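You operate a simulated robot arm through the tools that you are given. There is no shell and no other tool. Be economical: measure what you need, move in short steps, check, and stop when the job is done.

Carry out the task below with a simulated two-armed robot. There is one attempt and no reset: what you move stays moved.

JOB
On the top of the dark table, fold the green scarf in half, so that its two long edges meet.

Only the result counts: the job must be done as asked and must still hold three seconds after the hand-in. Knocking over, shifting, dropping, spilling or breaking anything else fails it. Flat cloth is picked up by pressing the open fingertips on it (5 to 10 N) and closing them slowly along it; thin cloth reads only 2 to 8 mm in the jaws.

ROBOT AND FRAMES
Two 7-joint arms with two-finger parallel grippers on one trunk, on a base that drives. Base frame: it is fixed to the floor where the robot stands at the start and does not move with it; the origin is under the middle of the robot, x ahead of it, y to its left, z up; the surface under the hand at the start is at about z = 780. Units: mm, rad, N and s.
The left shoulder is at the start at [70, 163, 1045], the right one opposite. With the tool pointing down near the work surface each hand reaches from about 400 to 880 mm from the robot's upright axis, wherever it stands, measured 20 degrees to its own side. Places, roughly: top of the dark table [700, -100, 800]. Payload 3.43 kg a hand.
The tool frame of a hand sits at the grasp point between the pads (the TCP): z along the fingers, y along the line on which they close. The tips reach 34 mm beyond it. Largest opening 128 mm; finger width 24, thickness 12; the body of the gripper, 48 by 130 mm, starts 96 mm behind the TCP.
Orientation is that of the tool frame in the base frame, as a unit quaternion [w, x, y, z]. With the fingers straight down and closing along the base's y, the tool's x points along the base's -x, its y along +y and its z along -z.

CONTROLS
- The arms move only by the tool servo_tool. It takes "left_steps", "right_steps" or both (then of equal length, played together; a hand with none holds still); each is a list of rows, each an object of numbers (a shift or turn left out is 0, a gripper value left out holds the last): "dx", "dy", "dz": the shift along the tool's x, y, z in mm; "wx", "wy", "wz": the turn, a rotation vector about the tool's x, y, z in rad; "jaw": the gripper command, from -1 (fully open) to 1 (shut), values between in proportion. In form: [{"dx": .., "dy": .., "dz": .., "wx": .., "wy": .., "wz": .., "jaw": ..}, ...]. A call has 1 to 10 rows; each row is the pose to reach, as a shift and turn from the pose commanded when the call began, along the tool's axes at that moment. A row lasts 0.2 s, in which the tool goes at most 50 mm and 0.15 rad; a call with a longer step from one row to the next is refused whole, and so is a gripper value outside its range. A pose out of reach is approached as far as the arm can. The call stops where the force on the tool passes 40 N (or 10 N more than at its start, if that is more) or the arm is blocked; 0.2 s more then pass. The fingers move at their own pace (about 153 mm/s each) and stop on an object; they squeeze with about 26 N. The grip force told is the motor's: it shows also when the fingers shut on nothing. Time passes only in rows, and 0.2 s behind the last, so rows that repeat a pose let the fingers close. The reply holds the time, the measured pose of the TCP, the force on the tool along the base axes, the opening and the grip force, in the units named above and with some noise, with the torque about the TCP (base axes, N m) and any sound that the robot's microphone picked up.
- Cameras (640 x 400 px; columns grow to the right, rows downward): "scene" is now at [135.3, -16.2, 1267.8]; the picture's right is [-0.16, -0.99, 0.00], its down [-0.67, 0.11, -0.73] and it looks along [0.72, -0.11, -0.68] (base axes); focal length 214 px, centre (320, 200). "left" rides on the left gripper at [76, 11, -160] in its tool frame; the picture's right is [-0.15, 0.99, 0.00], its down [-0.88, -0.13, -0.46] and it looks along [-0.45, -0.07, 0.89] (tool axes); focal length 234 px, centre (320, 200). "right" rides on the right gripper at [76, -11, -160] in its tool frame; the picture's right is [0.15, 0.99, 0.00], its down [-0.88, 0.13, -0.46] and it looks along [-0.45, 0.07, 0.89] (tool axes); focal length 234 px, centre (320, 200). There is no depth. A picture from a camera that has moved, and an enlarged one, comes with that camera's place and axes in the base frame and with its lens. The place of the scene camera against the robot may be out by one fixed shift of up to 12 mm in any direction.
- camera(camera): a new picture of that camera. No time passes.
- move_column(by): slides the trunk up (or, below 0, down) by that many mm; the arms and the scene camera ride with it, the base frame stays. It gives what a move gives, with no picture.
- steer(legs): drives the robot by 1 to 6 legs, each [ahead, left, turn to the left] in mm, mm and rad, along the robot's own axes; the way and the turn of a leg run together, so that a leg with both is an arc; at most 1500 mm and 3.142 rad a leg. The arms and the cameras ride along, it lands a little off, and it stops where it bumps. It gives what a move gives.
- aim_head(pan, tilt): turns the head with the scene camera to pan (to the left, within 1.501 rad either way) and tilt (down, from -0.506 to 1.204), counted from straight ahead of the robot. It gives what a move gives.
- close_up(camera, box): a new picture of the part [left, top, right, bottom] of that camera's present view, enlarged. No time passes.
- hand_in(): hands the job in; it is judged then, once.

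Go step by step. Nothing tells you exact positions but the pictures and the camera data: compare them with the known pose of the tool, close in by small moves and look again before you grip or let go. The budget is 120 turns and 92 pictures, counting those below and the enlarged ones. Unless the task says otherwise, let go and move clear before handing in, and close with one line.

The tools are called after "Request:" as a command line: name --argument value ..., lists and objects as JSON in quotes. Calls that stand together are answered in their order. servo_tool: Moves the arms, as the interface text tells. Its arguments: {"type":"object","properties":{"left_steps":{"type":"array","items":{"type":"object","properties":{"dx":{"type":"number"},"dy":{"type":"number"},"dz":{"type":"number"},"wx":{"type":"number"},"wy":{"type":"number"},"wz":{"type":"number"},"jaw":{"type":"number"}}}},"right_steps":{"type":"array","items":{"type":"object","properties":{"dx":{"type":"number"},"dy":{"type":"number"},"dz":{"type":"number"},"wx":{"type":"number"},"wy":{"type":"number"},"wz":{"type":"number"},"jaw":{"type":"number"}}}}},"required":[]} The other tools are called the same way: move_column (by) slides the trunk up or down; steer (legs) drives the base; aim_head (pan, tilt) turns the head that bears the scene camera; camera (camera) takes a picture; close_up (camera, box) takes an enlarged picture of a part of a camera's view; hand_in () hands the job in.

At the start:

```text
time_s: 0.0
left_tcp_pos: [668.3, 157.7, 981.9]
left_tool_rot: [0.0, -0.001, 1.0, 0.0]
left_ft_force: [-0.5, -0.1, 0.3]
left_wrist_torque: [0.02, 0.0, 0.0]
left_opening: 128.0
left_finger_force: 0.2
right_tcp_pos: [455.4, -252.5, 958.6]
right_tool_rot: [0.0, 0.0, 1.0, 0.0]
right_ft_force: [0.1, 0.6, 0.4]
right_wrist_torque: [-0.02, -0.01, 0.03]
right_opening: 127.8
right_finger_force: 0.1
trunk travel left (down, up): [-525.0, 415.0]
robot x, y, heading: [-1.1, -0.7, -0.001]
head pan, tilt: [-0.155, 0.75]
```

scene: 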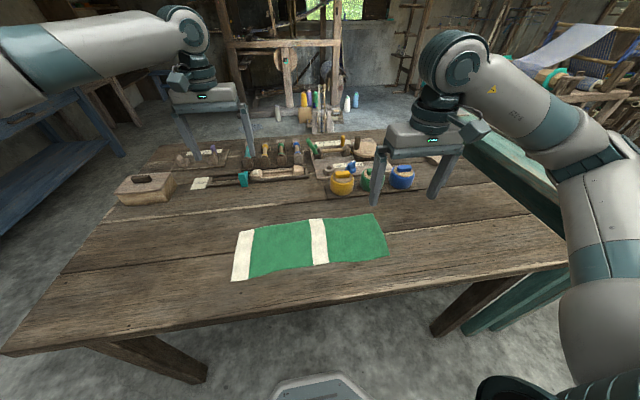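
right: 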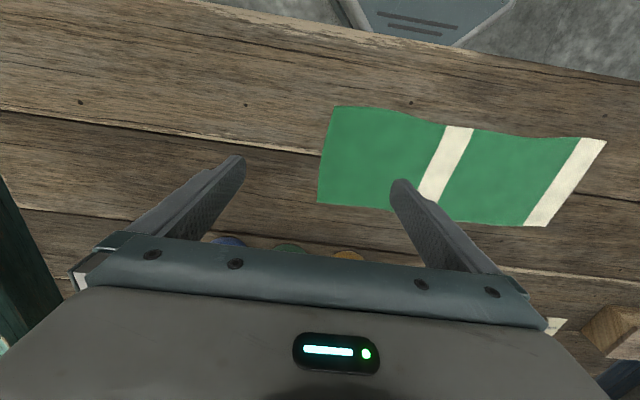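
left: 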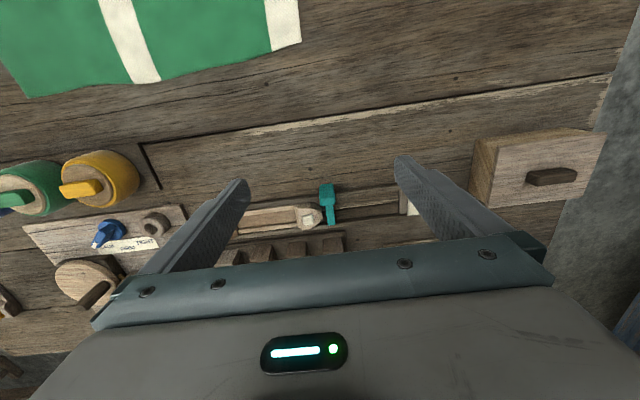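

The scarf lies with its long edges roughly along y: near edge x≈395–406, far edge x≈543–557, y from about -240 to 155, z≈780. The near edge is close to the minimum reach, so I'll back the base up a little and look closer.

Request:
steer --legs '[[-90, 0, 0]]'

Request:
close_up --camera "scene" --box '[200, 150, 420, 290]'

```text
time_s: 1.1
left_tcp_pos: [577.6, 158.1, 983.0]
left_tool_rot: [0.001, -0.001, 1.0, 0.0]
left_ft_force: [0.2, 0.2, -0.1]
left_wrist_torque: [0.02, -0.04, -0.01]
left_opening: 128.2
left_finger_force: 0.1
right_tcp_pos: [364.9, -252.8, 960.0]
right_tool_rot: [0.0, 0.0, 1.0, -0.001]
right_ft_force: [0.4, -0.3, 0.3]
right_wrist_torque: [0.0, -0.01, 0.0]
right_opening: 128.0
right_finger_force: 0.0
trunk travel left (down, up): [-525.0, 415.0]
robot x, y, heading: [-92.8, 4.4, -0.003]
head pan, tilt: [-0.155, 0.75]
```

```text
2.86 times, centred on (310, 220) of scene
camera zoom: at [43.7, -16.2, 1267.9], right [-0.16, -0.99, 0.0], down [-0.67, 0.11, -0.73], along [0.72, -0.11, -0.68], focal length 613 px, centre (349, 143)
```

zoom: 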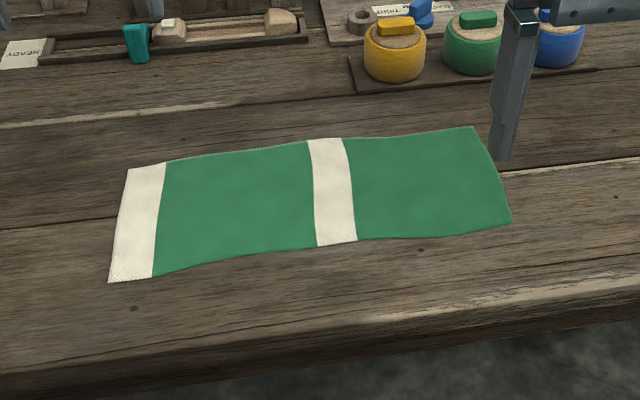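

Backed up about 92 mm. Now I bring both hands over the near corners at moderate height to see the near edge in the wrist cameras.

Request:
servo_tool --left_steps '[{"dx": 40, "dy": -7, "dz": 25, "jaw": 0.5}, {"dx": 80, "dy": -14, "dz": 50}, {"dx": 120, "dy": -21, "dz": 75}, {"dx": 158, "dy": -28, "dz": 100}, {"dx": 178, "dy": -28, "dz": 120}]' --right_steps '[{"dx": -10, "dy": 10, "dz": 20, "jaw": 0.5}, {"dx": -20, "dy": 20, "dz": 40}, {"dx": -30, "dy": 30, "dz": 60}, {"dx": -35, "dy": 40, "dz": 80}, {"dx": -35, "dy": 43, "dz": 97}]'

Request:
camera --camera "left"

Request:
camera --camera "right"

```text
time_s: 2.3
left_tcp_pos: [399.6, 130.8, 859.4]
left_tool_rot: [0.0, -0.001, 1.0, 0.0]
left_ft_force: [-0.1, -0.1, 0.8]
left_wrist_torque: [0.03, 0.04, 0.01]
left_opening: 31.8
left_finger_force: 0.2
right_tcp_pos: [401.0, -208.0, 860.9]
right_tool_rot: [0.001, 0.0, 1.0, 0.0]
right_ft_force: [0.1, 0.3, -0.7]
right_wrist_torque: [0.04, -0.01, 0.0]
right_opening: 32.2
right_finger_force: 0.2
trunk travel left (down, up): [-525.0, 415.0]
robot x, y, heading: [-92.1, -4.7, 0.0]
head pan, tilt: [-0.155, 0.75]
```

```text
87 pictures are left
camera left: at [322.4, 141.7, 1020.9], right [0.14, 0.99, 0.0], down [0.88, -0.13, 0.46], along [0.45, -0.07, -0.89], focal length 234 px, centre (320, 200)
```

left: 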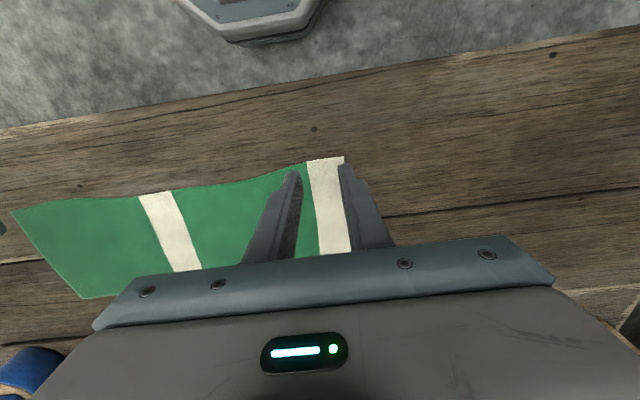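

```text
86 pictures are left
camera right: at [324.6, -219.9, 1020.1], right [-0.15, 0.99, 0.0], down [0.88, 0.13, 0.46], along [0.45, 0.07, -0.89], focal length 234 px, centre (320, 200)
```

right: 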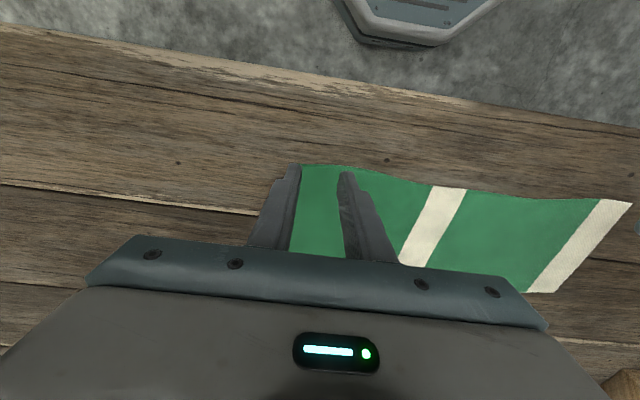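

Near edge is at x≈398 by the left hand and ≈404 by the right. I'll shift the right hand 4 mm ahead and go down close to the cloth.

Request:
servo_tool --left_steps '[{"dz": 15}, {"dz": 30}, {"dz": 38}, {"dz": 41}, {"dz": 43}]' --right_steps '[{"dz": 15, "dx": -4}, {"dz": 30, "dx": -4}, {"dz": 39, "dx": -4}, {"dz": 42, "dx": -4}, {"dz": 44, "dx": -4}]'

Request:
camera --camera "left"

Request:
camera --camera "right"

```text
time_s: 3.5
left_tcp_pos: [398.6, 129.2, 817.9]
left_tool_rot: [0.0, -0.001, 1.0, 0.001]
left_ft_force: [0.2, 0.2, 0.1]
left_wrist_torque: [-0.02, -0.01, 0.02]
left_opening: 31.9
left_finger_force: 0.1
right_tcp_pos: [403.6, -208.7, 817.8]
right_tool_rot: [0.0, 0.0, 1.0, -0.001]
right_ft_force: [-0.5, -0.6, 0.1]
right_wrist_torque: [-0.02, -0.01, -0.01]
right_opening: 32.1
right_finger_force: 0.1
trunk travel left (down, up): [-525.0, 415.0]
robot x, y, heading: [-91.3, -3.2, -0.001]
head pan, tilt: [-0.155, 0.75]
```

```text
85 pictures are left
camera left: at [322.1, 140.6, 979.1], right [0.15, 0.99, 0.0], down [0.88, -0.13, 0.46], along [0.45, -0.07, -0.89], focal length 234 px, centre (320, 200)
```

left: 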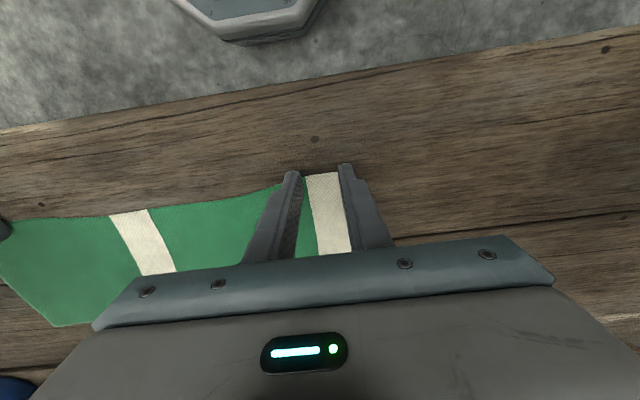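

```text
84 pictures are left
camera right: at [327.9, -220.3, 977.2], right [-0.15, 0.99, 0.0], down [0.88, 0.13, 0.46], along [0.45, 0.07, -0.89], focal length 234 px, centre (320, 200)
```

right: 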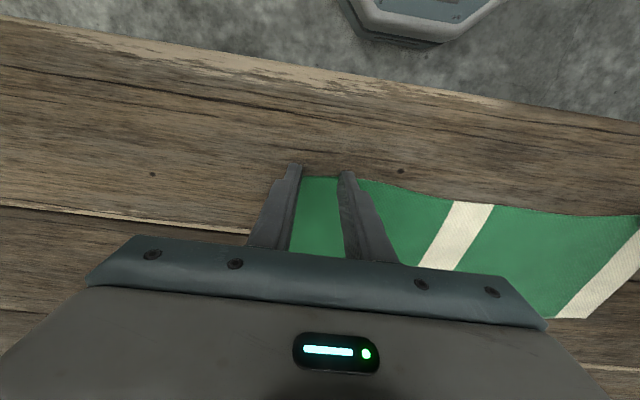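

Tips hover just above the cloth with about 10 mm overlap on the edge. I'll shift both hands slightly inward from the short ends and press down gently.

Request:
servo_tool --left_steps '[{"dx": -3, "dy": -8}, {"dx": -3, "dy": -8, "dz": 2}, {"dx": -3, "dy": -8, "dz": 3}, {"dx": -3, "dy": -8, "dz": 4}]' --right_steps '[{"dx": -2, "dy": 7}, {"dx": -2, "dy": 7, "dz": 2}, {"dx": -2, "dy": 7, "dz": 3}, {"dx": -2, "dy": 7, "dz": 4}]'

```text
time_s: 4.5
left_tcp_pos: [402.6, 121.8, 817.4]
left_tool_rot: [0.001, -0.001, 1.0, 0.0]
left_ft_force: [-0.3, -0.2, 2.1]
left_wrist_torque: [-0.03, -0.01, 0.06]
left_opening: 32.0
left_finger_force: 0.0
right_tcp_pos: [405.0, -201.9, 816.3]
right_tool_rot: [0.0, 0.0, 1.0, 0.0]
right_ft_force: [-0.4, -2.8, 13.0]
right_wrist_torque: [-0.1, -0.03, 0.02]
right_opening: 32.2
right_finger_force: 0.0
trunk travel left (down, up): [-525.0, 415.0]
robot x, y, heading: [-87.9, 0.2, 0.003]
head pan, tilt: [-0.155, 0.75]
```

Request:
servo_tool --left_steps '[{"dz": 1}, {"dz": 1.5}]' --right_steps '[{"dz": -0.5}, {"dz": -1}]'

```text
time_s: 5.1
left_tcp_pos: [401.8, 121.6, 815.9]
left_tool_rot: [0.002, -0.001, 1.0, 0.0]
left_ft_force: [3.3, -0.6, 16.5]
left_wrist_torque: [0.07, -0.15, 0.0]
left_opening: 32.1
left_finger_force: 0.1
right_tcp_pos: [406.6, -202.4, 815.0]
right_tool_rot: [-0.001, 0.0, 1.0, 0.0]
right_ft_force: [1.7, 0.1, 7.0]
right_wrist_torque: [0.01, -0.11, -0.01]
right_opening: 32.2
right_finger_force: 0.0
trunk travel left (down, up): [-525.0, 415.0]
robot x, y, heading: [-90.1, 1.1, -0.001]
head pan, tilt: [-0.155, 0.75]
```

Contact on both hands (right 7 N, left a bit high at 16 N). I ease the left slightly and close both slowly.

Request:
servo_tool --left_steps '[{"dz": -0.7, "jaw": 0.5}, {"dz": -0.7, "jaw": 0.56}, {"dz": -0.7, "jaw": 0.62}, {"dz": -0.7, "jaw": 0.7}, {"dz": -0.7, "jaw": 0.78}, {"dz": -0.7, "jaw": 0.86}, {"dz": -0.7, "jaw": 0.94}, {"dz": -0.7, "jaw": 1}, {"dz": -0.7, "jaw": 1}]' --right_steps '[{"dz": 0, "jaw": 0.5}, {"dz": 0, "jaw": 0.56}, {"dz": 0, "jaw": 0.62}, {"dz": 0, "jaw": 0.7}, {"dz": 0, "jaw": 0.78}, {"dz": 0, "jaw": 0.86}, {"dz": 0, "jaw": 0.94}, {"dz": 0, "jaw": 1}, {"dz": 0, "jaw": 1}]'

Request:
close_up --camera "left" --box '[160, 120, 440, 290]'

Request:
close_up --camera "right" --box '[200, 120, 480, 290]'

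```text
time_s: 7.1
left_tcp_pos: [400.3, 121.6, 815.6]
left_tool_rot: [0.001, -0.001, 1.0, 0.0]
left_ft_force: [-1.9, -1.5, 12.9]
left_wrist_torque: [0.03, -0.04, 0.01]
left_opening: 0.0
left_finger_force: 25.8
right_tcp_pos: [405.9, -201.6, 815.0]
right_tool_rot: [0.001, -0.001, 1.0, 0.0]
right_ft_force: [-0.7, -0.3, 5.6]
right_wrist_torque: [0.0, 0.03, 0.0]
right_opening: 0.0
right_finger_force: 25.7
trunk travel left (down, up): [-525.0, 415.0]
robot x, y, heading: [-89.4, 0.2, -0.003]
head pan, tilt: [-0.155, 0.75]
```

```text
2.29 times, centred on (300, 205) of left
camera zoom: at [324.0, 132.7, 976.2], right [0.15, 0.99, 0.0], down [0.88, -0.13, 0.46], along [0.45, -0.07, -0.89], focal length 535 px, centre (366, 189)
```

zoom: 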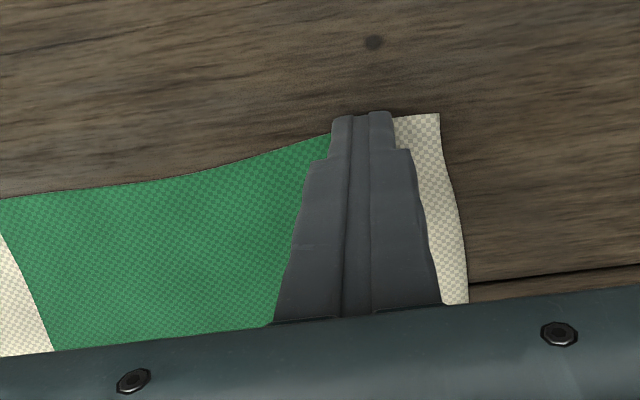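

```text
2.29 times, centred on (340, 205) of right
camera zoom: at [328.8, -213.3, 974.9], right [-0.15, 0.99, 0.0], down [0.88, 0.13, 0.46], along [0.45, 0.07, -0.89], focal length 535 px, centre (274, 189)
```

zoom: 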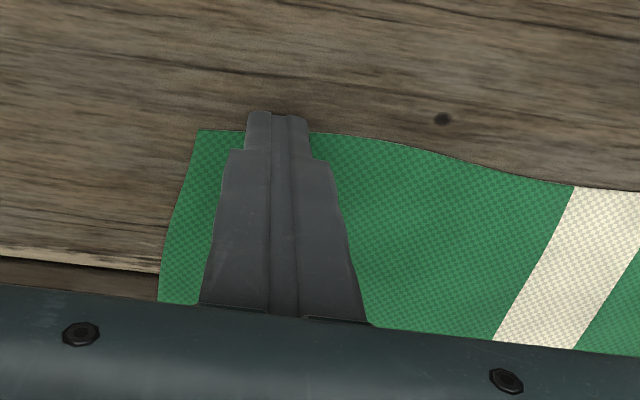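

The jaws closed empty: too much of each tip sat off the cloth. I'll lift slightly, reopen, move 12 mm further onto the cloth and press again.

Request:
servo_tool --left_steps '[{"dz": -8}, {"dz": -8, "dx": -6, "jaw": 0.45}, {"dz": -8, "dx": -13}, {"dz": -4, "dx": -13}, {"dz": -1, "dx": -13}, {"dz": 0, "dx": -13}, {"dz": 0, "dx": -13}]' --right_steps '[{"dz": -8}, {"dz": -8, "dx": -6, "jaw": 0.45}, {"dz": -8, "dx": -12}, {"dz": -4, "dx": -12}, {"dz": -1, "dx": -12}, {"dz": 0, "dx": -12}, {"dz": 0, "dx": -12}]'

```text
time_s: 8.7
left_tcp_pos: [414.7, 121.4, 815.2]
left_tool_rot: [0.001, -0.001, 1.0, -0.001]
left_ft_force: [0.6, -0.2, 1.1]
left_wrist_torque: [0.0, -0.04, -0.02]
left_opening: 35.2
left_finger_force: 0.1
right_tcp_pos: [419.6, -202.2, 817.0]
right_tool_rot: [0.001, 0.001, 1.0, 0.0]
right_ft_force: [0.6, 0.2, 9.6]
right_wrist_torque: [-0.05, -0.07, 0.0]
right_opening: 34.8
right_finger_force: 0.1
trunk travel left (down, up): [-525.0, 415.0]
robot x, y, heading: [-92.2, 1.2, -0.007]
head pan, tilt: [-0.155, 0.75]
```

Request:
servo_tool --left_steps '[{"dz": 0.5}, {"dz": 1}]'

Request:
servo_tool --right_steps '[{"jaw": 0.5}, {"jaw": 0.55}, {"jaw": 0.6}, {"jaw": 0.65}, {"jaw": 0.7}, {"jaw": 0.75}, {"jaw": 0.8}, {"jaw": 0.86}, {"jaw": 0.92}, {"jaw": 1}]'

Request:
close_up --camera "right" --box '[200, 120, 480, 290]'

```text
time_s: 9.3
left_tcp_pos: [414.2, 122.3, 815.9]
left_tool_rot: [0.002, -0.001, 1.0, -0.001]
left_ft_force: [1.7, 0.8, 13.4]
left_wrist_torque: [0.03, -0.03, 0.0]
left_opening: 35.1
left_finger_force: 0.0
right_tcp_pos: [417.7, -201.6, 815.9]
right_tool_rot: [0.001, 0.0, 1.0, 0.0]
right_ft_force: [1.3, -0.9, 8.5]
right_wrist_torque: [-0.05, -0.1, 0.0]
right_opening: 35.2
right_finger_force: 0.0
trunk travel left (down, up): [-525.0, 415.0]
robot x, y, heading: [-93.2, -5.2, -0.001]
head pan, tilt: [-0.155, 0.75]
```

```text
time_s: 11.5
left_tcp_pos: [414.2, 121.6, 815.5]
left_tool_rot: [0.002, -0.001, 1.0, 0.001]
left_ft_force: [6.5, -0.3, 25.2]
left_wrist_torque: [0.11, -0.17, 0.0]
left_opening: 35.3
left_finger_force: 0.1
right_tcp_pos: [416.8, -202.3, 815.4]
right_tool_rot: [0.001, -0.001, 1.0, 0.0]
right_ft_force: [0.1, 0.2, 8.4]
right_wrist_torque: [0.04, 0.02, 0.01]
right_opening: 1.9
right_finger_force: 25.9
trunk travel left (down, up): [-525.0, 415.0]
robot x, y, heading: [-90.9, -0.8, -0.001]
head pan, tilt: [-0.155, 0.75]
```

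```text
2.29 times, centred on (340, 205) of right
camera zoom: at [340.9, -213.2, 974.9], right [-0.15, 0.99, 0.0], down [0.88, 0.13, 0.46], along [0.45, 0.07, -0.89], focal length 535 px, centre (274, 189)
```

zoom: 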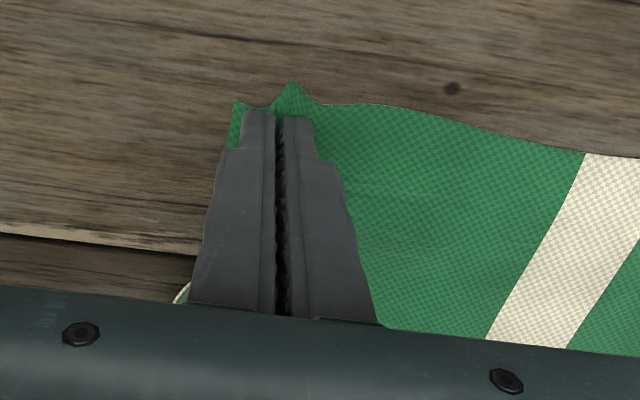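

The right hand has the cloth (1.9 mm). The left presses at 25 N, so I ease it and close it slowly.

Request:
servo_tool --left_steps '[{"dz": -1}, {"dz": -1.3}, {"dz": -1.3}]'

```text
time_s: 12.3
left_tcp_pos: [414.4, 122.1, 815.7]
left_tool_rot: [0.001, 0.0, 1.0, 0.0]
left_ft_force: [1.9, -1.0, 14.9]
left_wrist_torque: [-0.03, -0.03, 0.0]
left_opening: 35.4
left_finger_force: 0.3
right_tcp_pos: [418.2, -201.2, 814.9]
right_tool_rot: [0.0, 0.001, 1.0, -0.001]
right_ft_force: [0.1, 0.4, 11.0]
right_wrist_torque: [0.05, 0.03, 0.02]
right_opening: 1.8
right_finger_force: 25.7
trunk travel left (down, up): [-525.0, 415.0]
robot x, y, heading: [-90.6, 0.3, 0.0]
head pan, tilt: [-0.155, 0.75]
```

Request:
servo_tool --left_steps '[{"dz": -0.5, "jaw": 0.5}, {"dz": -0.5, "jaw": 0.55}, {"dz": -0.5, "jaw": 0.6}, {"dz": -0.5, "jaw": 0.65}, {"dz": -0.5, "jaw": 0.7}, {"dz": -0.5, "jaw": 0.75}, {"dz": -0.5, "jaw": 0.8}, {"dz": -0.5, "jaw": 0.86}, {"dz": -0.5, "jaw": 0.92}, {"dz": -0.5, "jaw": 1}]'

Request:
close_up --camera "left" --box '[160, 120, 440, 290]'

```text
time_s: 14.5
left_tcp_pos: [413.5, 121.1, 815.4]
left_tool_rot: [0.001, 0.001, 1.0, -0.001]
left_ft_force: [0.4, -7.8, -0.5]
left_wrist_torque: [-0.28, 0.02, -0.02]
left_opening: 2.4
left_finger_force: 25.6
right_tcp_pos: [417.3, -201.9, 815.9]
right_tool_rot: [0.001, -0.001, 1.0, 0.001]
right_ft_force: [-1.1, 7.1, 14.6]
right_wrist_torque: [0.21, 0.07, 0.0]
right_opening: 1.5
right_finger_force: 26.2
trunk travel left (down, up): [-525.0, 415.0]
robot x, y, heading: [-89.3, -1.8, 0.003]
head pan, tilt: [-0.155, 0.75]
```

```text
2.29 times, centred on (300, 205) of left
camera zoom: at [337.1, 132.7, 977.2], right [0.15, 0.99, 0.0], down [0.88, -0.13, 0.46], along [0.45, -0.07, -0.89], focal length 535 px, centre (366, 189)
```

zoom: 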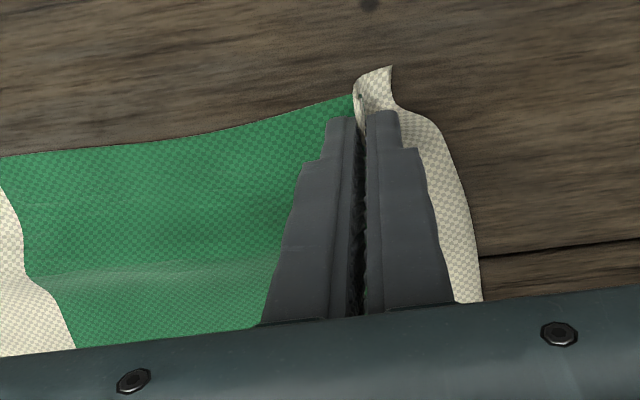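

Both edges are gripped (2.4 and 1.5 mm). I'll relax the tension slightly and carry the edge up along an arc about the fold line, tilting the hands forward as they go.

Request:
servo_tool --left_steps '[{"dy": -1, "dx": -1, "dz": -10}, {"dy": -2, "dx": -4, "dz": -21}, {"dy": -2, "dx": -10, "dz": -30, "wy": 0.05}, {"dy": -2, "dx": -18, "dz": -39, "wy": 0.1}, {"dy": -2, "dx": -37, "dz": -52, "wy": 0.2}, {"dy": -2, "dx": -60, "dz": -58.5, "wy": 0.3}]' --right_steps '[{"dy": 1, "dx": -1, "dz": -10}, {"dy": 2, "dx": -4, "dz": -21}, {"dy": 2, "dx": -10, "dz": -30, "wy": 0.05}, {"dy": 2, "dx": -18, "dz": -39, "wy": 0.1}, {"dy": 2, "dx": -37, "dz": -52, "wy": 0.2}, {"dy": 2, "dx": -60, "dz": -58.5, "wy": 0.3}]'

Request:
close_up --camera "scene" --box '[200, 110, 460, 280]'

```text
time_s: 15.9
left_tcp_pos: [477.3, 120.6, 873.5]
left_tool_rot: [-0.151, -0.001, 0.989, -0.001]
left_ft_force: [-0.9, -2.6, -0.3]
left_wrist_torque: [-0.07, 0.0, 0.01]
left_opening: 2.5
left_finger_force: 26.4
right_tcp_pos: [480.4, -199.7, 874.6]
right_tool_rot: [-0.151, 0.0, 0.989, 0.0]
right_ft_force: [0.3, 2.4, 0.1]
right_wrist_torque: [0.07, 0.03, 0.02]
right_opening: 1.5
right_finger_force: 25.4
trunk travel left (down, up): [-525.0, 415.0]
robot x, y, heading: [-91.7, 0.4, 0.0]
head pan, tilt: [-0.155, 0.75]
```

```text
2.35 times, centred on (330, 195) of scene
camera zoom: at [45.8, -16.2, 1267.5], right [-0.16, -0.99, 0.0], down [-0.67, 0.11, -0.73], along [0.72, -0.11, -0.68], focal length 505 px, centre (296, 212)
```

zoom: 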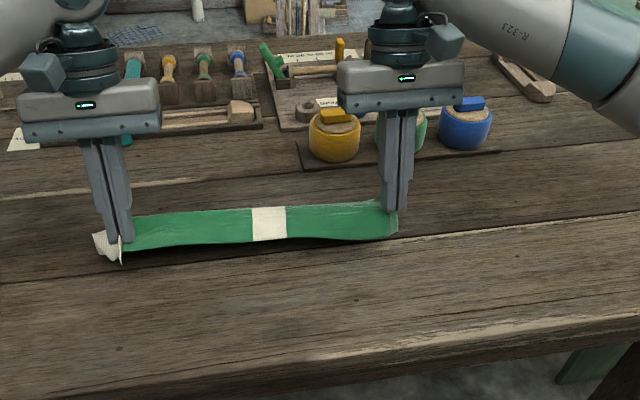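

Request:
servo_tool --left_steps '[{"dx": -12, "dz": -3, "wy": 0.08}, {"dx": -25.4, "dz": -5.9, "wy": 0.15}, {"dx": -39, "dz": -5, "wy": 0.22}, {"dx": -51.5, "dz": -3.7, "wy": 0.3}, {"dx": -64, "dz": 1, "wy": 0.38}, {"dx": -75.7, "dz": 6.4, "wy": 0.45}, {"dx": -80, "dz": 9, "wy": 0.6}]' --right_steps '[{"dx": -12, "dz": -3, "wy": 0.08}, {"dx": -25.4, "dz": -5.9, "wy": 0.15}, {"dx": -39, "dz": -5, "wy": 0.22}, {"dx": -51.5, "dz": -3.7, "wy": 0.3}, {"dx": -64, "dz": 1, "wy": 0.38}, {"dx": -75.7, "dz": 6.4, "wy": 0.45}, {"dx": -80, "dz": 9, "wy": 0.6}]'

Request:
close_up --camera "scene" --box '[200, 110, 460, 280]'

Request:
camera --camera "right"

```text
time_s: 17.5
left_tcp_pos: [525.9, 118.1, 840.8]
left_tool_rot: [-0.433, 0.003, 0.901, -0.004]
left_ft_force: [0.0, 0.3, -1.5]
left_wrist_torque: [-0.12, 0.12, 0.12]
left_opening: 2.7
left_finger_force: 26.0
left hand out of reach, approached as far as the arm can: row 7
right_tcp_pos: [529.8, -199.2, 837.8]
right_tool_rot: [-0.433, -0.003, 0.901, 0.003]
right_ft_force: [-0.3, 1.0, -0.3]
right_wrist_torque: [0.05, 0.02, -0.01]
right_opening: 2.0
right_finger_force: 26.8
right hand out of reach, approached as far as the arm can: row 7
trunk travel left (down, up): [-525.0, 415.0]
robot x, y, heading: [-92.6, -0.3, 0.0]
head pan, tilt: [-0.155, 0.75]
```

```text
2.35 times, centred on (330, 195) of scene
camera zoom: at [44.1, -17.2, 1267.6], right [-0.16, -0.99, 0.0], down [-0.67, 0.11, -0.73], along [0.72, -0.11, -0.68], focal length 505 px, centre (296, 212)
```

zoom: 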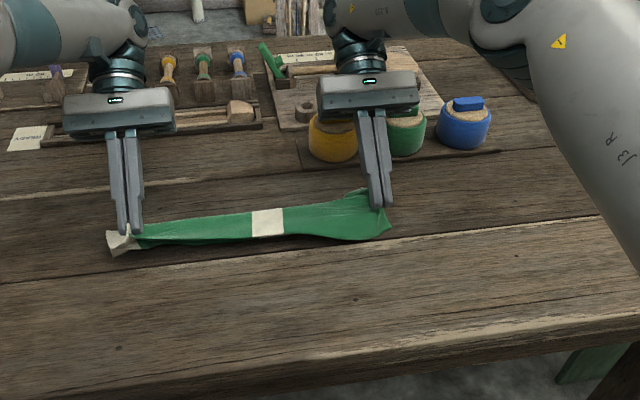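

```text
77 pictures are left
camera right: at [605.8, -211.8, 996.2], right [-0.09, 0.99, 0.12], down [0.91, 0.13, -0.4], along [-0.41, 0.07, -0.91], focal length 234 px, centre (320, 200)
```

right: 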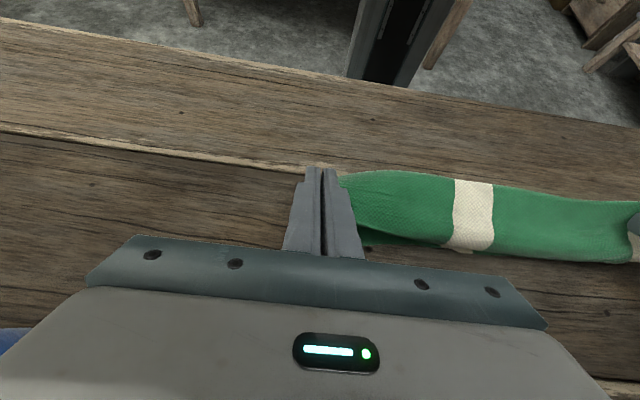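

The hands have tilted about 0.9 rad and stopped at a wrist limit some 40 mm short of the far edge. I'll drive the base forward 40 mm to carry both hands the rest of the way level.

Request:
steer --legs '[[38, 0, 0]]'

Request:
camera --camera "right"

Request:
camera --camera "left"

```text
time_s: 18.4
left_tcp_pos: [565.1, 120.9, 839.5]
left_tool_rot: [-0.433, 0.0, 0.901, 0.0]
left_ft_force: [0.1, -2.1, -1.1]
left_wrist_torque: [-0.09, 0.02, -0.01]
left_opening: 2.3
left_finger_force: 25.5
right_tcp_pos: [567.2, -198.4, 836.9]
right_tool_rot: [-0.434, 0.001, 0.901, 0.002]
right_ft_force: [0.4, 1.8, -0.9]
right_wrist_torque: [0.06, 0.06, -0.03]
right_opening: 1.7
right_finger_force: 25.5
trunk travel left (down, up): [-525.0, 415.0]
robot x, y, heading: [-49.5, 2.6, 0.004]
head pan, tilt: [-0.155, 0.75]
```

```text
76 pictures are left
camera right: at [644.4, -211.4, 994.9], right [-0.09, 0.99, 0.12], down [0.91, 0.13, -0.4], along [-0.42, 0.07, -0.91], focal length 234 px, centre (320, 200)
```

right: 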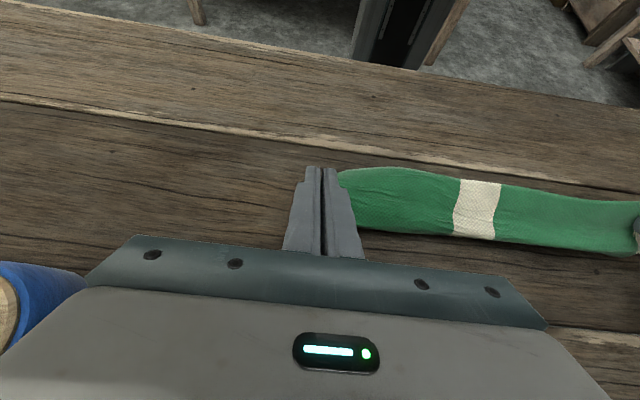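

```text
75 pictures are left
camera left: at [641.5, 132.9, 998.9], right [0.09, 0.99, -0.12], down [0.91, -0.13, -0.4], along [-0.41, -0.07, -0.91], focal length 234 px, centre (320, 200)
```

left: 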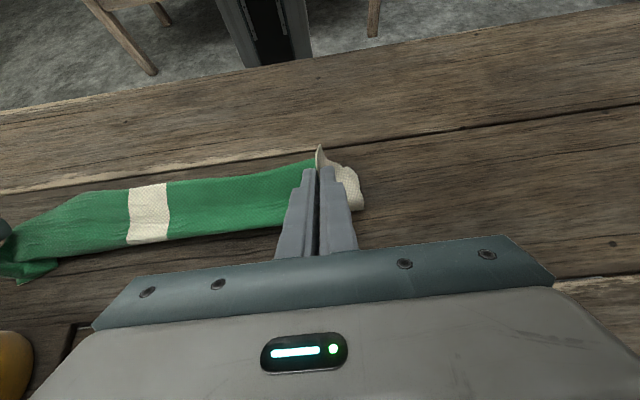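

Request:
close_up --camera "scene" --box '[210, 140, 410, 270]'

Request:
close_up --camera "left" --box '[0, 120, 400, 300]'

```text
3.08 times, centred on (310, 205) of scene
camera zoom: at [83.2, -16.3, 1267.8], right [-0.16, -0.99, 0.0], down [-0.67, 0.11, -0.73], along [0.72, -0.11, -0.68], focal length 660 px, centre (351, 185)
```

zoom: 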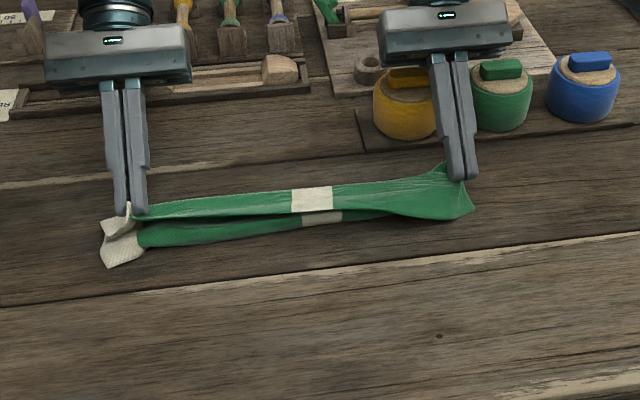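

```text
1.60 times, centred on (200, 210) of left
camera zoom: at [641.5, 132.9, 998.9], right [0.09, 0.99, -0.12], down [0.91, -0.13, -0.4], along [-0.41, -0.07, -0.91], focal length 375 px, centre (512, 184)
```

zoom: 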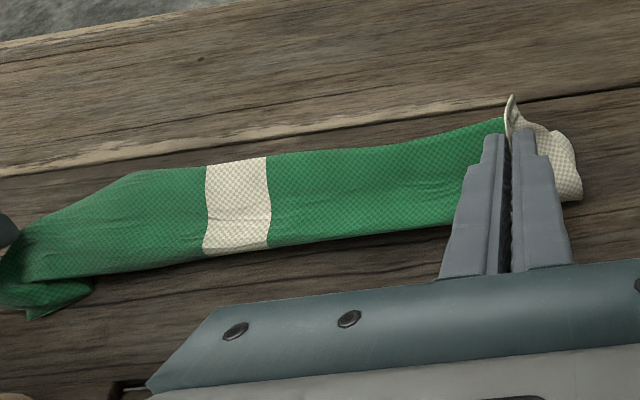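

The cloth was dragged about 30 mm forward, with the fold standing as a loop behind the hands and the far edge now at x≈565–570. I'll lower the held edge first, then look before moving forward.

Request:
servo_tool --left_steps '[{"dx": -5, "dz": 4}, {"dx": -10, "dz": 8}, {"dx": -15, "dz": 12}, {"dx": -19.5, "dz": 15.6}]' --right_steps '[{"dx": -5, "dz": 4}, {"dx": -10, "dz": 8}, {"dx": -14, "dz": 11}, {"dx": -17.2, "dz": 13.7}]'

Request:
close_up --camera "scene" --box '[210, 140, 410, 270]'

Request:
close_up --camera "left" --box '[0, 120, 400, 300]'

Request:
close_up --camera "right" --box '[240, 120, 640, 300]'

```text
time_s: 19.4
left_tcp_pos: [562.1, 121.4, 817.5]
left_tool_rot: [-0.432, -0.001, 0.902, -0.002]
left_ft_force: [-1.2, -0.8, 4.9]
left_wrist_torque: [-0.07, 0.13, -0.02]
left_opening: 2.6
left_finger_force: 25.9
right_tcp_pos: [566.0, -199.1, 824.3]
right_tool_rot: [-0.429, 0.0, 0.903, 0.002]
right_ft_force: [-2.3, 1.7, 27.9]
right_wrist_torque: [0.29, -2.99, 0.03]
right_opening: 2.0
right_finger_force: 26.0
trunk travel left (down, up): [-525.0, 415.0]
robot x, y, heading: [-48.2, 0.4, 0.003]
head pan, tilt: [-0.155, 0.75]
stopped in row 4 (right hand): the force on the tool passed its limit at 42 N (the readings are from after the stop); the commanded pose is now the measured one
```

```text
3.08 times, centred on (310, 205) of scene
camera zoom: at [78.7, -15.6, 1268.4], right [-0.16, -0.99, 0.0], down [-0.67, 0.11, -0.73], along [0.72, -0.11, -0.68], focal length 660 px, centre (351, 185)
```

zoom: 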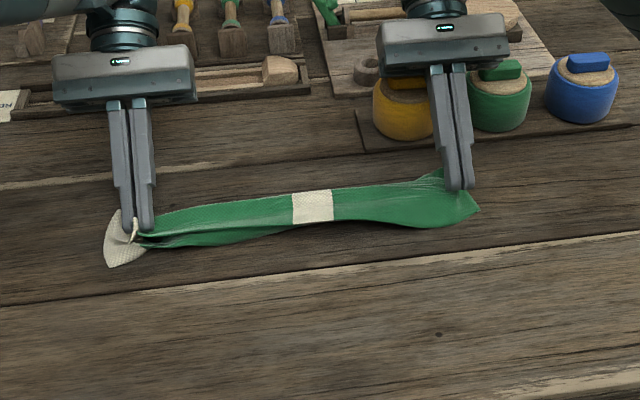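

```text
1.60 times, centred on (200, 210) of left
camera zoom: at [638.7, 132.6, 978.3], right [0.09, 0.99, -0.12], down [0.91, -0.13, -0.4], along [-0.41, -0.07, -0.91], focal length 375 px, centre (512, 184)
```

zoom: 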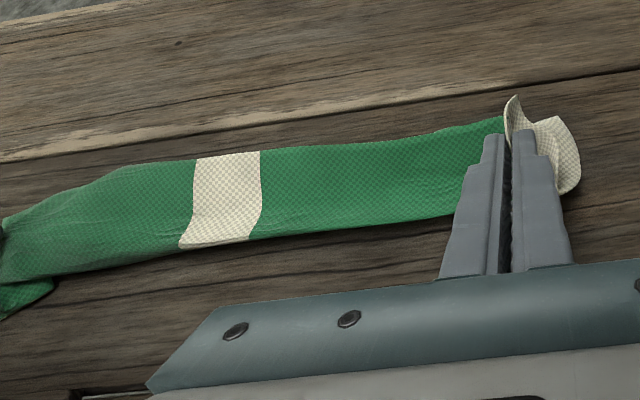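

```text
1.60 times, centred on (440, 210) of right
camera zoom: at [641.6, -211.3, 983.2], right [-0.09, 0.99, 0.12], down [0.91, 0.13, -0.39], along [-0.4, 0.07, -0.91], focal length 375 px, centre (128, 184)
```

zoom: 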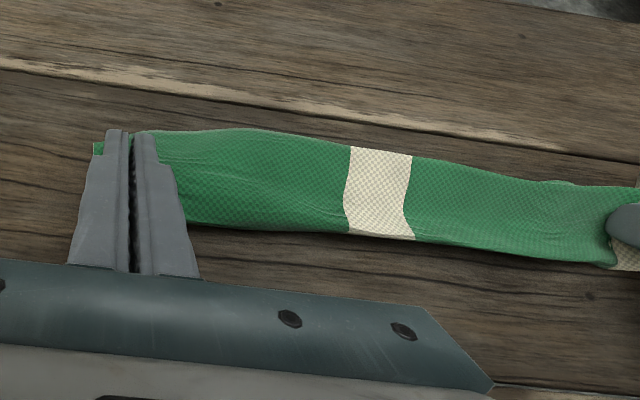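

The right hand's palm touched the yellow jar behind it as it was lowered at this tilt. The jar looks unmoved. I back the right hand off at once and bring it more upright around its tip.

Request:
servo_tool --right_steps '[{"dx": 4, "dz": -3.2}, {"dx": 9, "dz": -2, "wy": -0.13}, {"dx": 13, "dz": 0, "wy": -0.26}, {"dx": 15, "dz": 1, "wy": -0.387}]'

Request:
camera --camera "scene"

```text
time_s: 20.4
left_tcp_pos: [565.2, 120.6, 816.7]
left_tool_rot: [-0.433, 0.0, 0.901, 0.0]
left_ft_force: [0.5, -1.8, 9.9]
left_wrist_torque: [-0.07, 0.1, 0.03]
left_opening: 2.6
left_finger_force: 25.9
right_tcp_pos: [557.7, -199.8, 829.2]
right_tool_rot: [-0.248, 0.0, 0.969, 0.001]
right_ft_force: [0.5, 1.5, -1.2]
right_wrist_torque: [0.05, 0.01, -0.01]
right_opening: 1.7
right_finger_force: 26.2
trunk travel left (down, up): [-525.0, 415.0]
robot x, y, heading: [-51.7, 1.6, -0.001]
head pan, tilt: [-0.155, 0.75]
```

```text
69 pictures are left
camera scene: at [81.4, -16.9, 1267.9], right [-0.16, -0.99, 0.0], down [-0.67, 0.11, -0.73], along [0.72, -0.11, -0.68], focal length 214 px, centre (320, 200)
```

scene: 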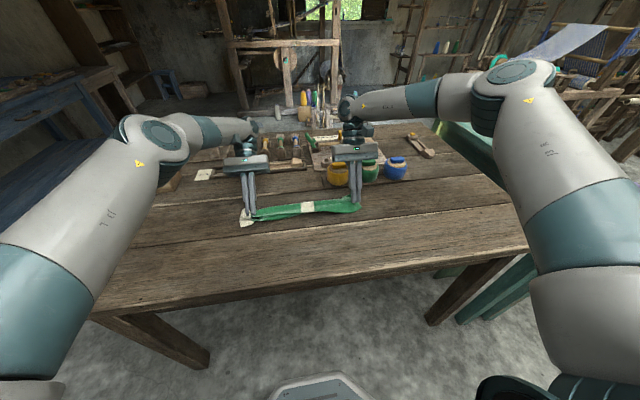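

Right hand is clear again and both still hold the edge. Now I bring the held edge forward over the far edge (x≈565–573) and lower the right one.

Request:
servo_tool --left_steps '[{"dx": -1, "dz": -3, "wy": -0.05}, {"dx": -2, "dz": -7, "wy": -0.1}, {"dx": -2.6, "dz": -10.5, "wy": -0.1}]' --right_steps '[{"dx": -6, "dz": -2}, {"dx": -13, "dz": -3}, {"dx": -19.6, "dz": -1.6}]'

Request:
close_up --camera "scene" --box '[220, 160, 380, 260]'

Request:
close_up --camera "left" --box '[0, 120, 400, 300]'

Request:
close_up --camera "right" --box '[240, 120, 640, 300]'

```text
time_s: 21.2
left_tcp_pos: [576.8, 121.4, 818.2]
left_tool_rot: [-0.388, -0.001, 0.922, -0.001]
left_ft_force: [0.5, -0.4, 0.1]
left_wrist_torque: [-0.02, 0.05, -0.02]
left_opening: 2.5
left_finger_force: 26.2
right_tcp_pos: [575.9, -199.5, 820.6]
right_tool_rot: [-0.252, 0.001, 0.968, 0.002]
right_ft_force: [0.1, -0.3, 0.4]
right_wrist_torque: [0.03, -0.03, -0.01]
right_opening: 0.0
right_finger_force: 26.3
trunk travel left (down, up): [-525.0, 415.0]
robot x, y, heading: [-54.5, -2.0, -0.004]
head pan, tilt: [-0.155, 0.75]
```

```text
4.00 times, centred on (300, 210) of scene
camera zoom: at [83.2, -16.4, 1267.6], right [-0.16, -0.99, 0.0], down [-0.67, 0.11, -0.73], along [0.72, -0.11, -0.68], focal length 858 px, centre (400, 160)
```

zoom: 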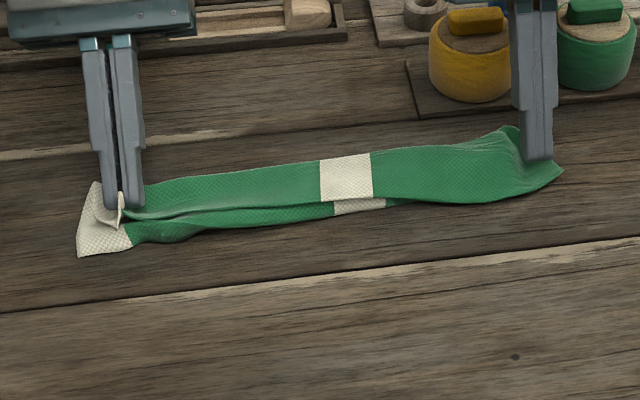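

```text
1.60 times, centred on (200, 210) of left
camera zoom: at [636.0, 132.3, 985.9], right [0.1, 0.99, -0.11], down [0.94, -0.13, -0.31], along [-0.32, -0.07, -0.94], focal length 375 px, centre (512, 184)
```

zoom: 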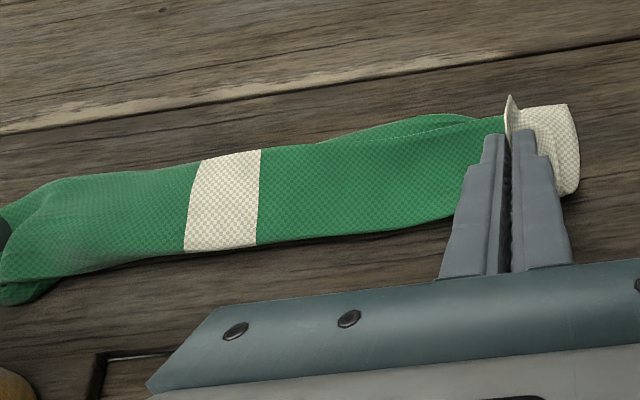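

```text
1.60 times, centred on (440, 210) of right
camera zoom: at [586.4, -211.4, 997.2], right [-0.13, 0.99, 0.07], down [0.99, 0.13, -0.03], along [-0.04, 0.07, -1.0], focal length 375 px, centre (128, 184)
```

zoom: 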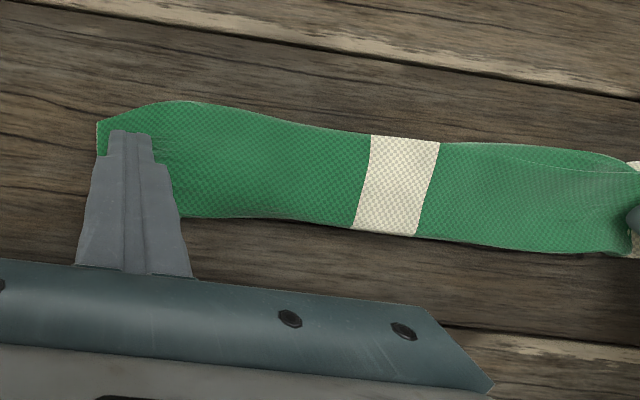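

The right hand lost its pinch, but the cloth there is already mostly folded over. I'll let the left go gently too, lift both hands clear and inspect from above.

Request:
servo_tool --left_steps '[{"dz": 3}, {"dz": 3, "jaw": 0.9}, {"dz": 3, "jaw": 0.75}, {"dz": 3, "jaw": 0.6}, {"dz": -17}, {"dz": -47}, {"dz": -90}]' --right_steps '[{"dx": 8, "dz": -15}, {"dx": 20, "dz": -40}, {"dx": 36, "dz": -70}, {"dx": 50, "dz": -92}, {"dx": 60, "dz": -110}, {"dx": 60, "dz": -110}, {"dx": 60, "dz": -110}]'

Request:
camera --camera "left"

Request:
camera --camera "right"

Request:
close_up --camera "scene" --box '[220, 160, 380, 260]'

```text
time_s: 22.8
left_tcp_pos: [590.2, 124.4, 867.0]
left_tool_rot: [-0.387, -0.001, 0.922, -0.002]
left_ft_force: [-0.6, -0.8, 0.3]
left_wrist_torque: [0.0, 0.03, -0.03]
left_opening: 25.5
left_finger_force: 0.0
left hand out of reach, approached as far as the arm can: row 6, 7
right_tcp_pos: [575.4, -200.7, 946.5]
right_tool_rot: [-0.25, 0.0, 0.968, 0.001]
right_ft_force: [0.0, 0.5, -1.0]
right_wrist_torque: [0.03, -0.01, -0.01]
right_opening: 0.0
right_finger_force: 26.2
trunk travel left (down, up): [-525.0, 415.0]
robot x, y, heading: [-55.1, -3.3, 0.007]
head pan, tilt: [-0.155, 0.75]
```

```text
65 pictures are left
camera left: at [649.2, 136.6, 1033.1], right [0.1, 0.99, -0.11], down [0.94, -0.13, -0.31], along [-0.32, -0.07, -0.95], focal length 234 px, centre (320, 200)
```

left: 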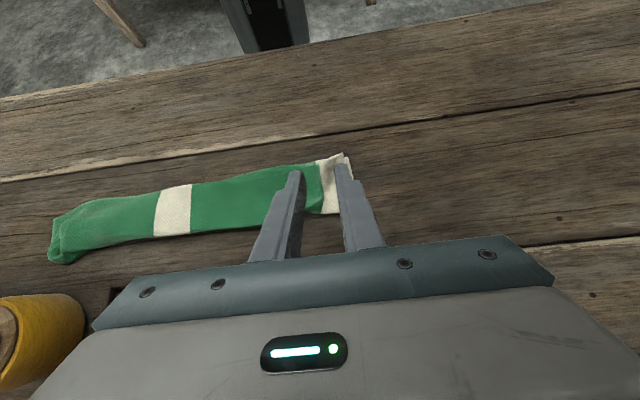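

```text
64 pictures are left
camera right: at [586.6, -211.4, 1122.4], right [-0.13, 0.99, 0.07], down [0.99, 0.13, -0.03], along [-0.04, 0.07, -1.0], focal length 234 px, centre (320, 200)
```

right: 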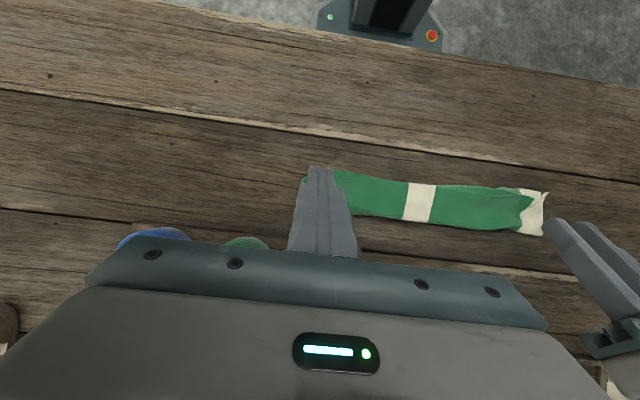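

```text
4.00 times, centred on (300, 210) of scene
camera zoom: at [82.5, -16.1, 1267.8], right [-0.16, -0.99, 0.0], down [-0.67, 0.11, -0.73], along [0.72, -0.11, -0.68], focal length 858 px, centre (400, 160)
```

zoom: 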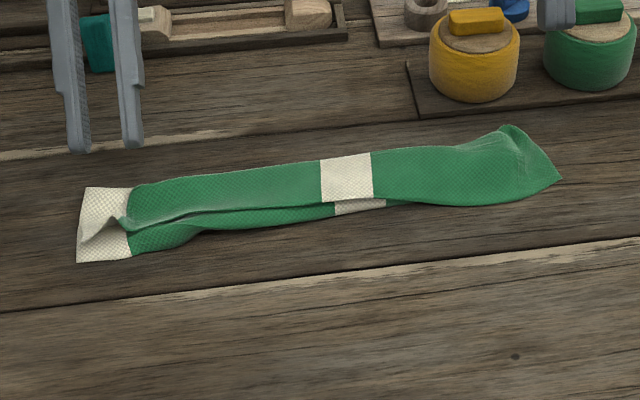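

Request:
servo_tool --left_steps '[{"dx": 25, "dz": -25, "wy": -0.13}, {"dx": 50, "dz": -49, "wy": -0.27}, {"dx": 72, "dz": -70, "wy": -0.4}, {"dx": 82, "dz": -80, "wy": -0.53}, {"dx": 92, "dz": -85, "wy": -0.67}, {"dx": 100, "dz": -90, "wy": -0.797}]' --right_steps '[{"dx": 10, "dz": -5, "wy": -0.1}, {"dx": 20, "dz": -10, "wy": -0.2}, {"dx": 30, "dz": -15, "wy": -0.3}, {"dx": 45, "dz": -20, "wy": -0.4}, {"dx": 60, "dz": -20, "wy": -0.45}, {"dx": 70, "dz": -20, "wy": -0.505}]'

Request:
camera --camera "left"

Request:
camera --camera "right"

Request:
close_up --camera "scene" --box '[220, 160, 380, 260]'

```text
time_s: 24.2
left_tcp_pos: [583.4, 124.8, 999.3]
left_tool_rot: [0.002, -0.001, 1.0, -0.001]
left_ft_force: [-0.2, 0.6, 0.6]
left_wrist_torque: [0.01, -0.01, 0.0]
left_opening: 25.8
left_finger_force: 0.0
right_tcp_pos: [524.8, -199.8, 998.3]
right_tool_rot: [0.001, 0.001, 1.0, 0.001]
right_ft_force: [-0.1, 0.4, 0.7]
right_wrist_torque: [0.0, -0.02, 0.03]
right_opening: 0.0
right_finger_force: 25.7
trunk travel left (down, up): [-525.0, 415.0]
robot x, y, heading: [-52.2, 3.7, -0.001]
head pan, tilt: [-0.155, 0.75]
```

```text
62 pictures are left
camera left: at [505.5, 136.2, 1160.0], right [0.14, 0.99, 0.0], down [0.88, -0.13, 0.46], along [0.45, -0.07, -0.89], focal length 234 px, centre (320, 200)
```

left: 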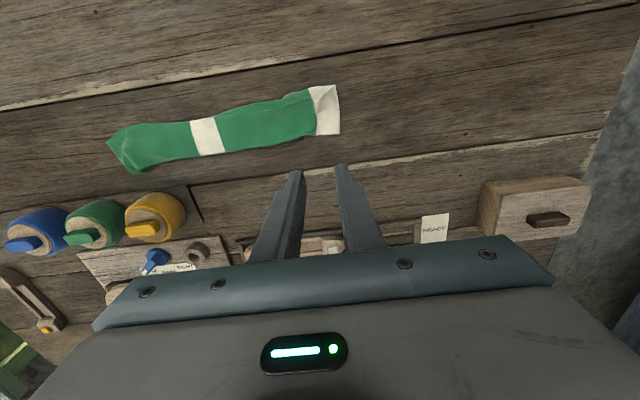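

```text
61 pictures are left
camera right: at [448.1, -212.0, 1157.6], right [-0.14, 0.99, 0.0], down [0.88, 0.13, 0.46], along [0.45, 0.07, -0.89], focal length 234 px, centre (320, 200)
```

right: 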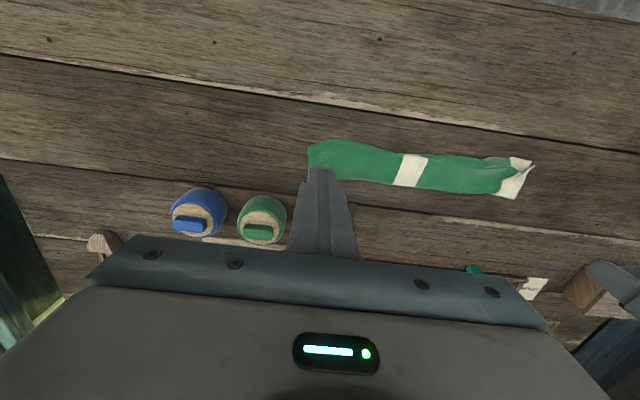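

```text
4.00 times, centred on (300, 210) of scene
camera zoom: at [81.3, -16.1, 1268.0], right [-0.16, -0.99, 0.0], down [-0.67, 0.11, -0.73], along [0.72, -0.11, -0.68], focal length 858 px, centre (400, 160)
```

zoom: 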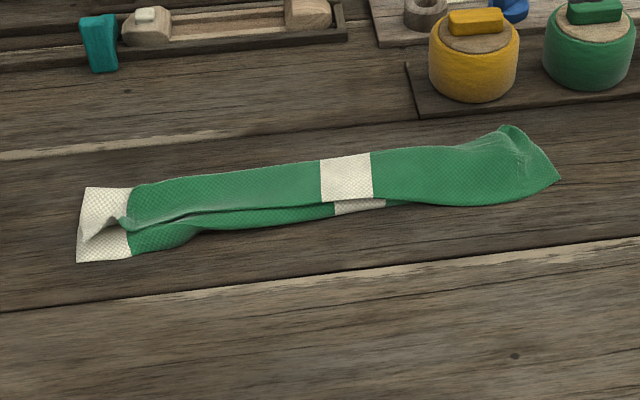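

Both hands are clear. I take enlarged top views to understand the layers.

Request:
close_up --camera "left" --box '[95, 70, 355, 180]'

Request:
close_up --camera "right" --box '[295, 120, 545, 220]'

```text
2.46 times, centred on (225, 125) of left
camera zoom: at [505.5, 136.2, 1160.0], right [0.14, 0.99, 0.0], down [0.88, -0.13, 0.46], along [0.45, -0.07, -0.89], focal length 576 px, centre (554, 385)
```

zoom: 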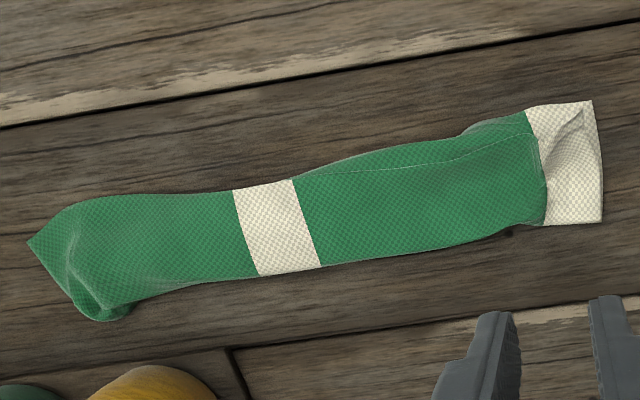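

```text
2.56 times, centred on (420, 170) of right
camera zoom: at [448.1, -212.0, 1157.6], right [-0.14, 0.99, 0.0], down [0.88, 0.13, 0.46], along [0.45, 0.07, -0.89], focal length 600 px, centre (64, 277)
```

zoom: 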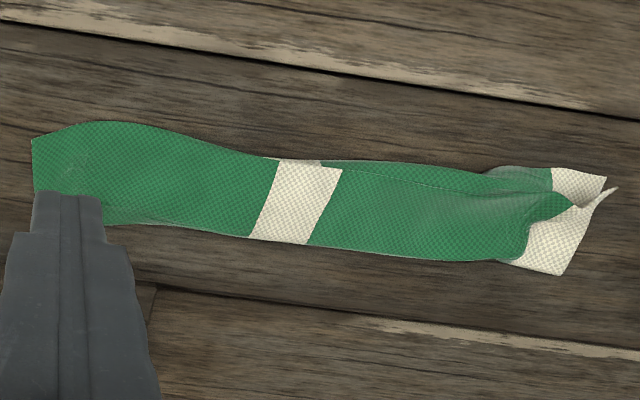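

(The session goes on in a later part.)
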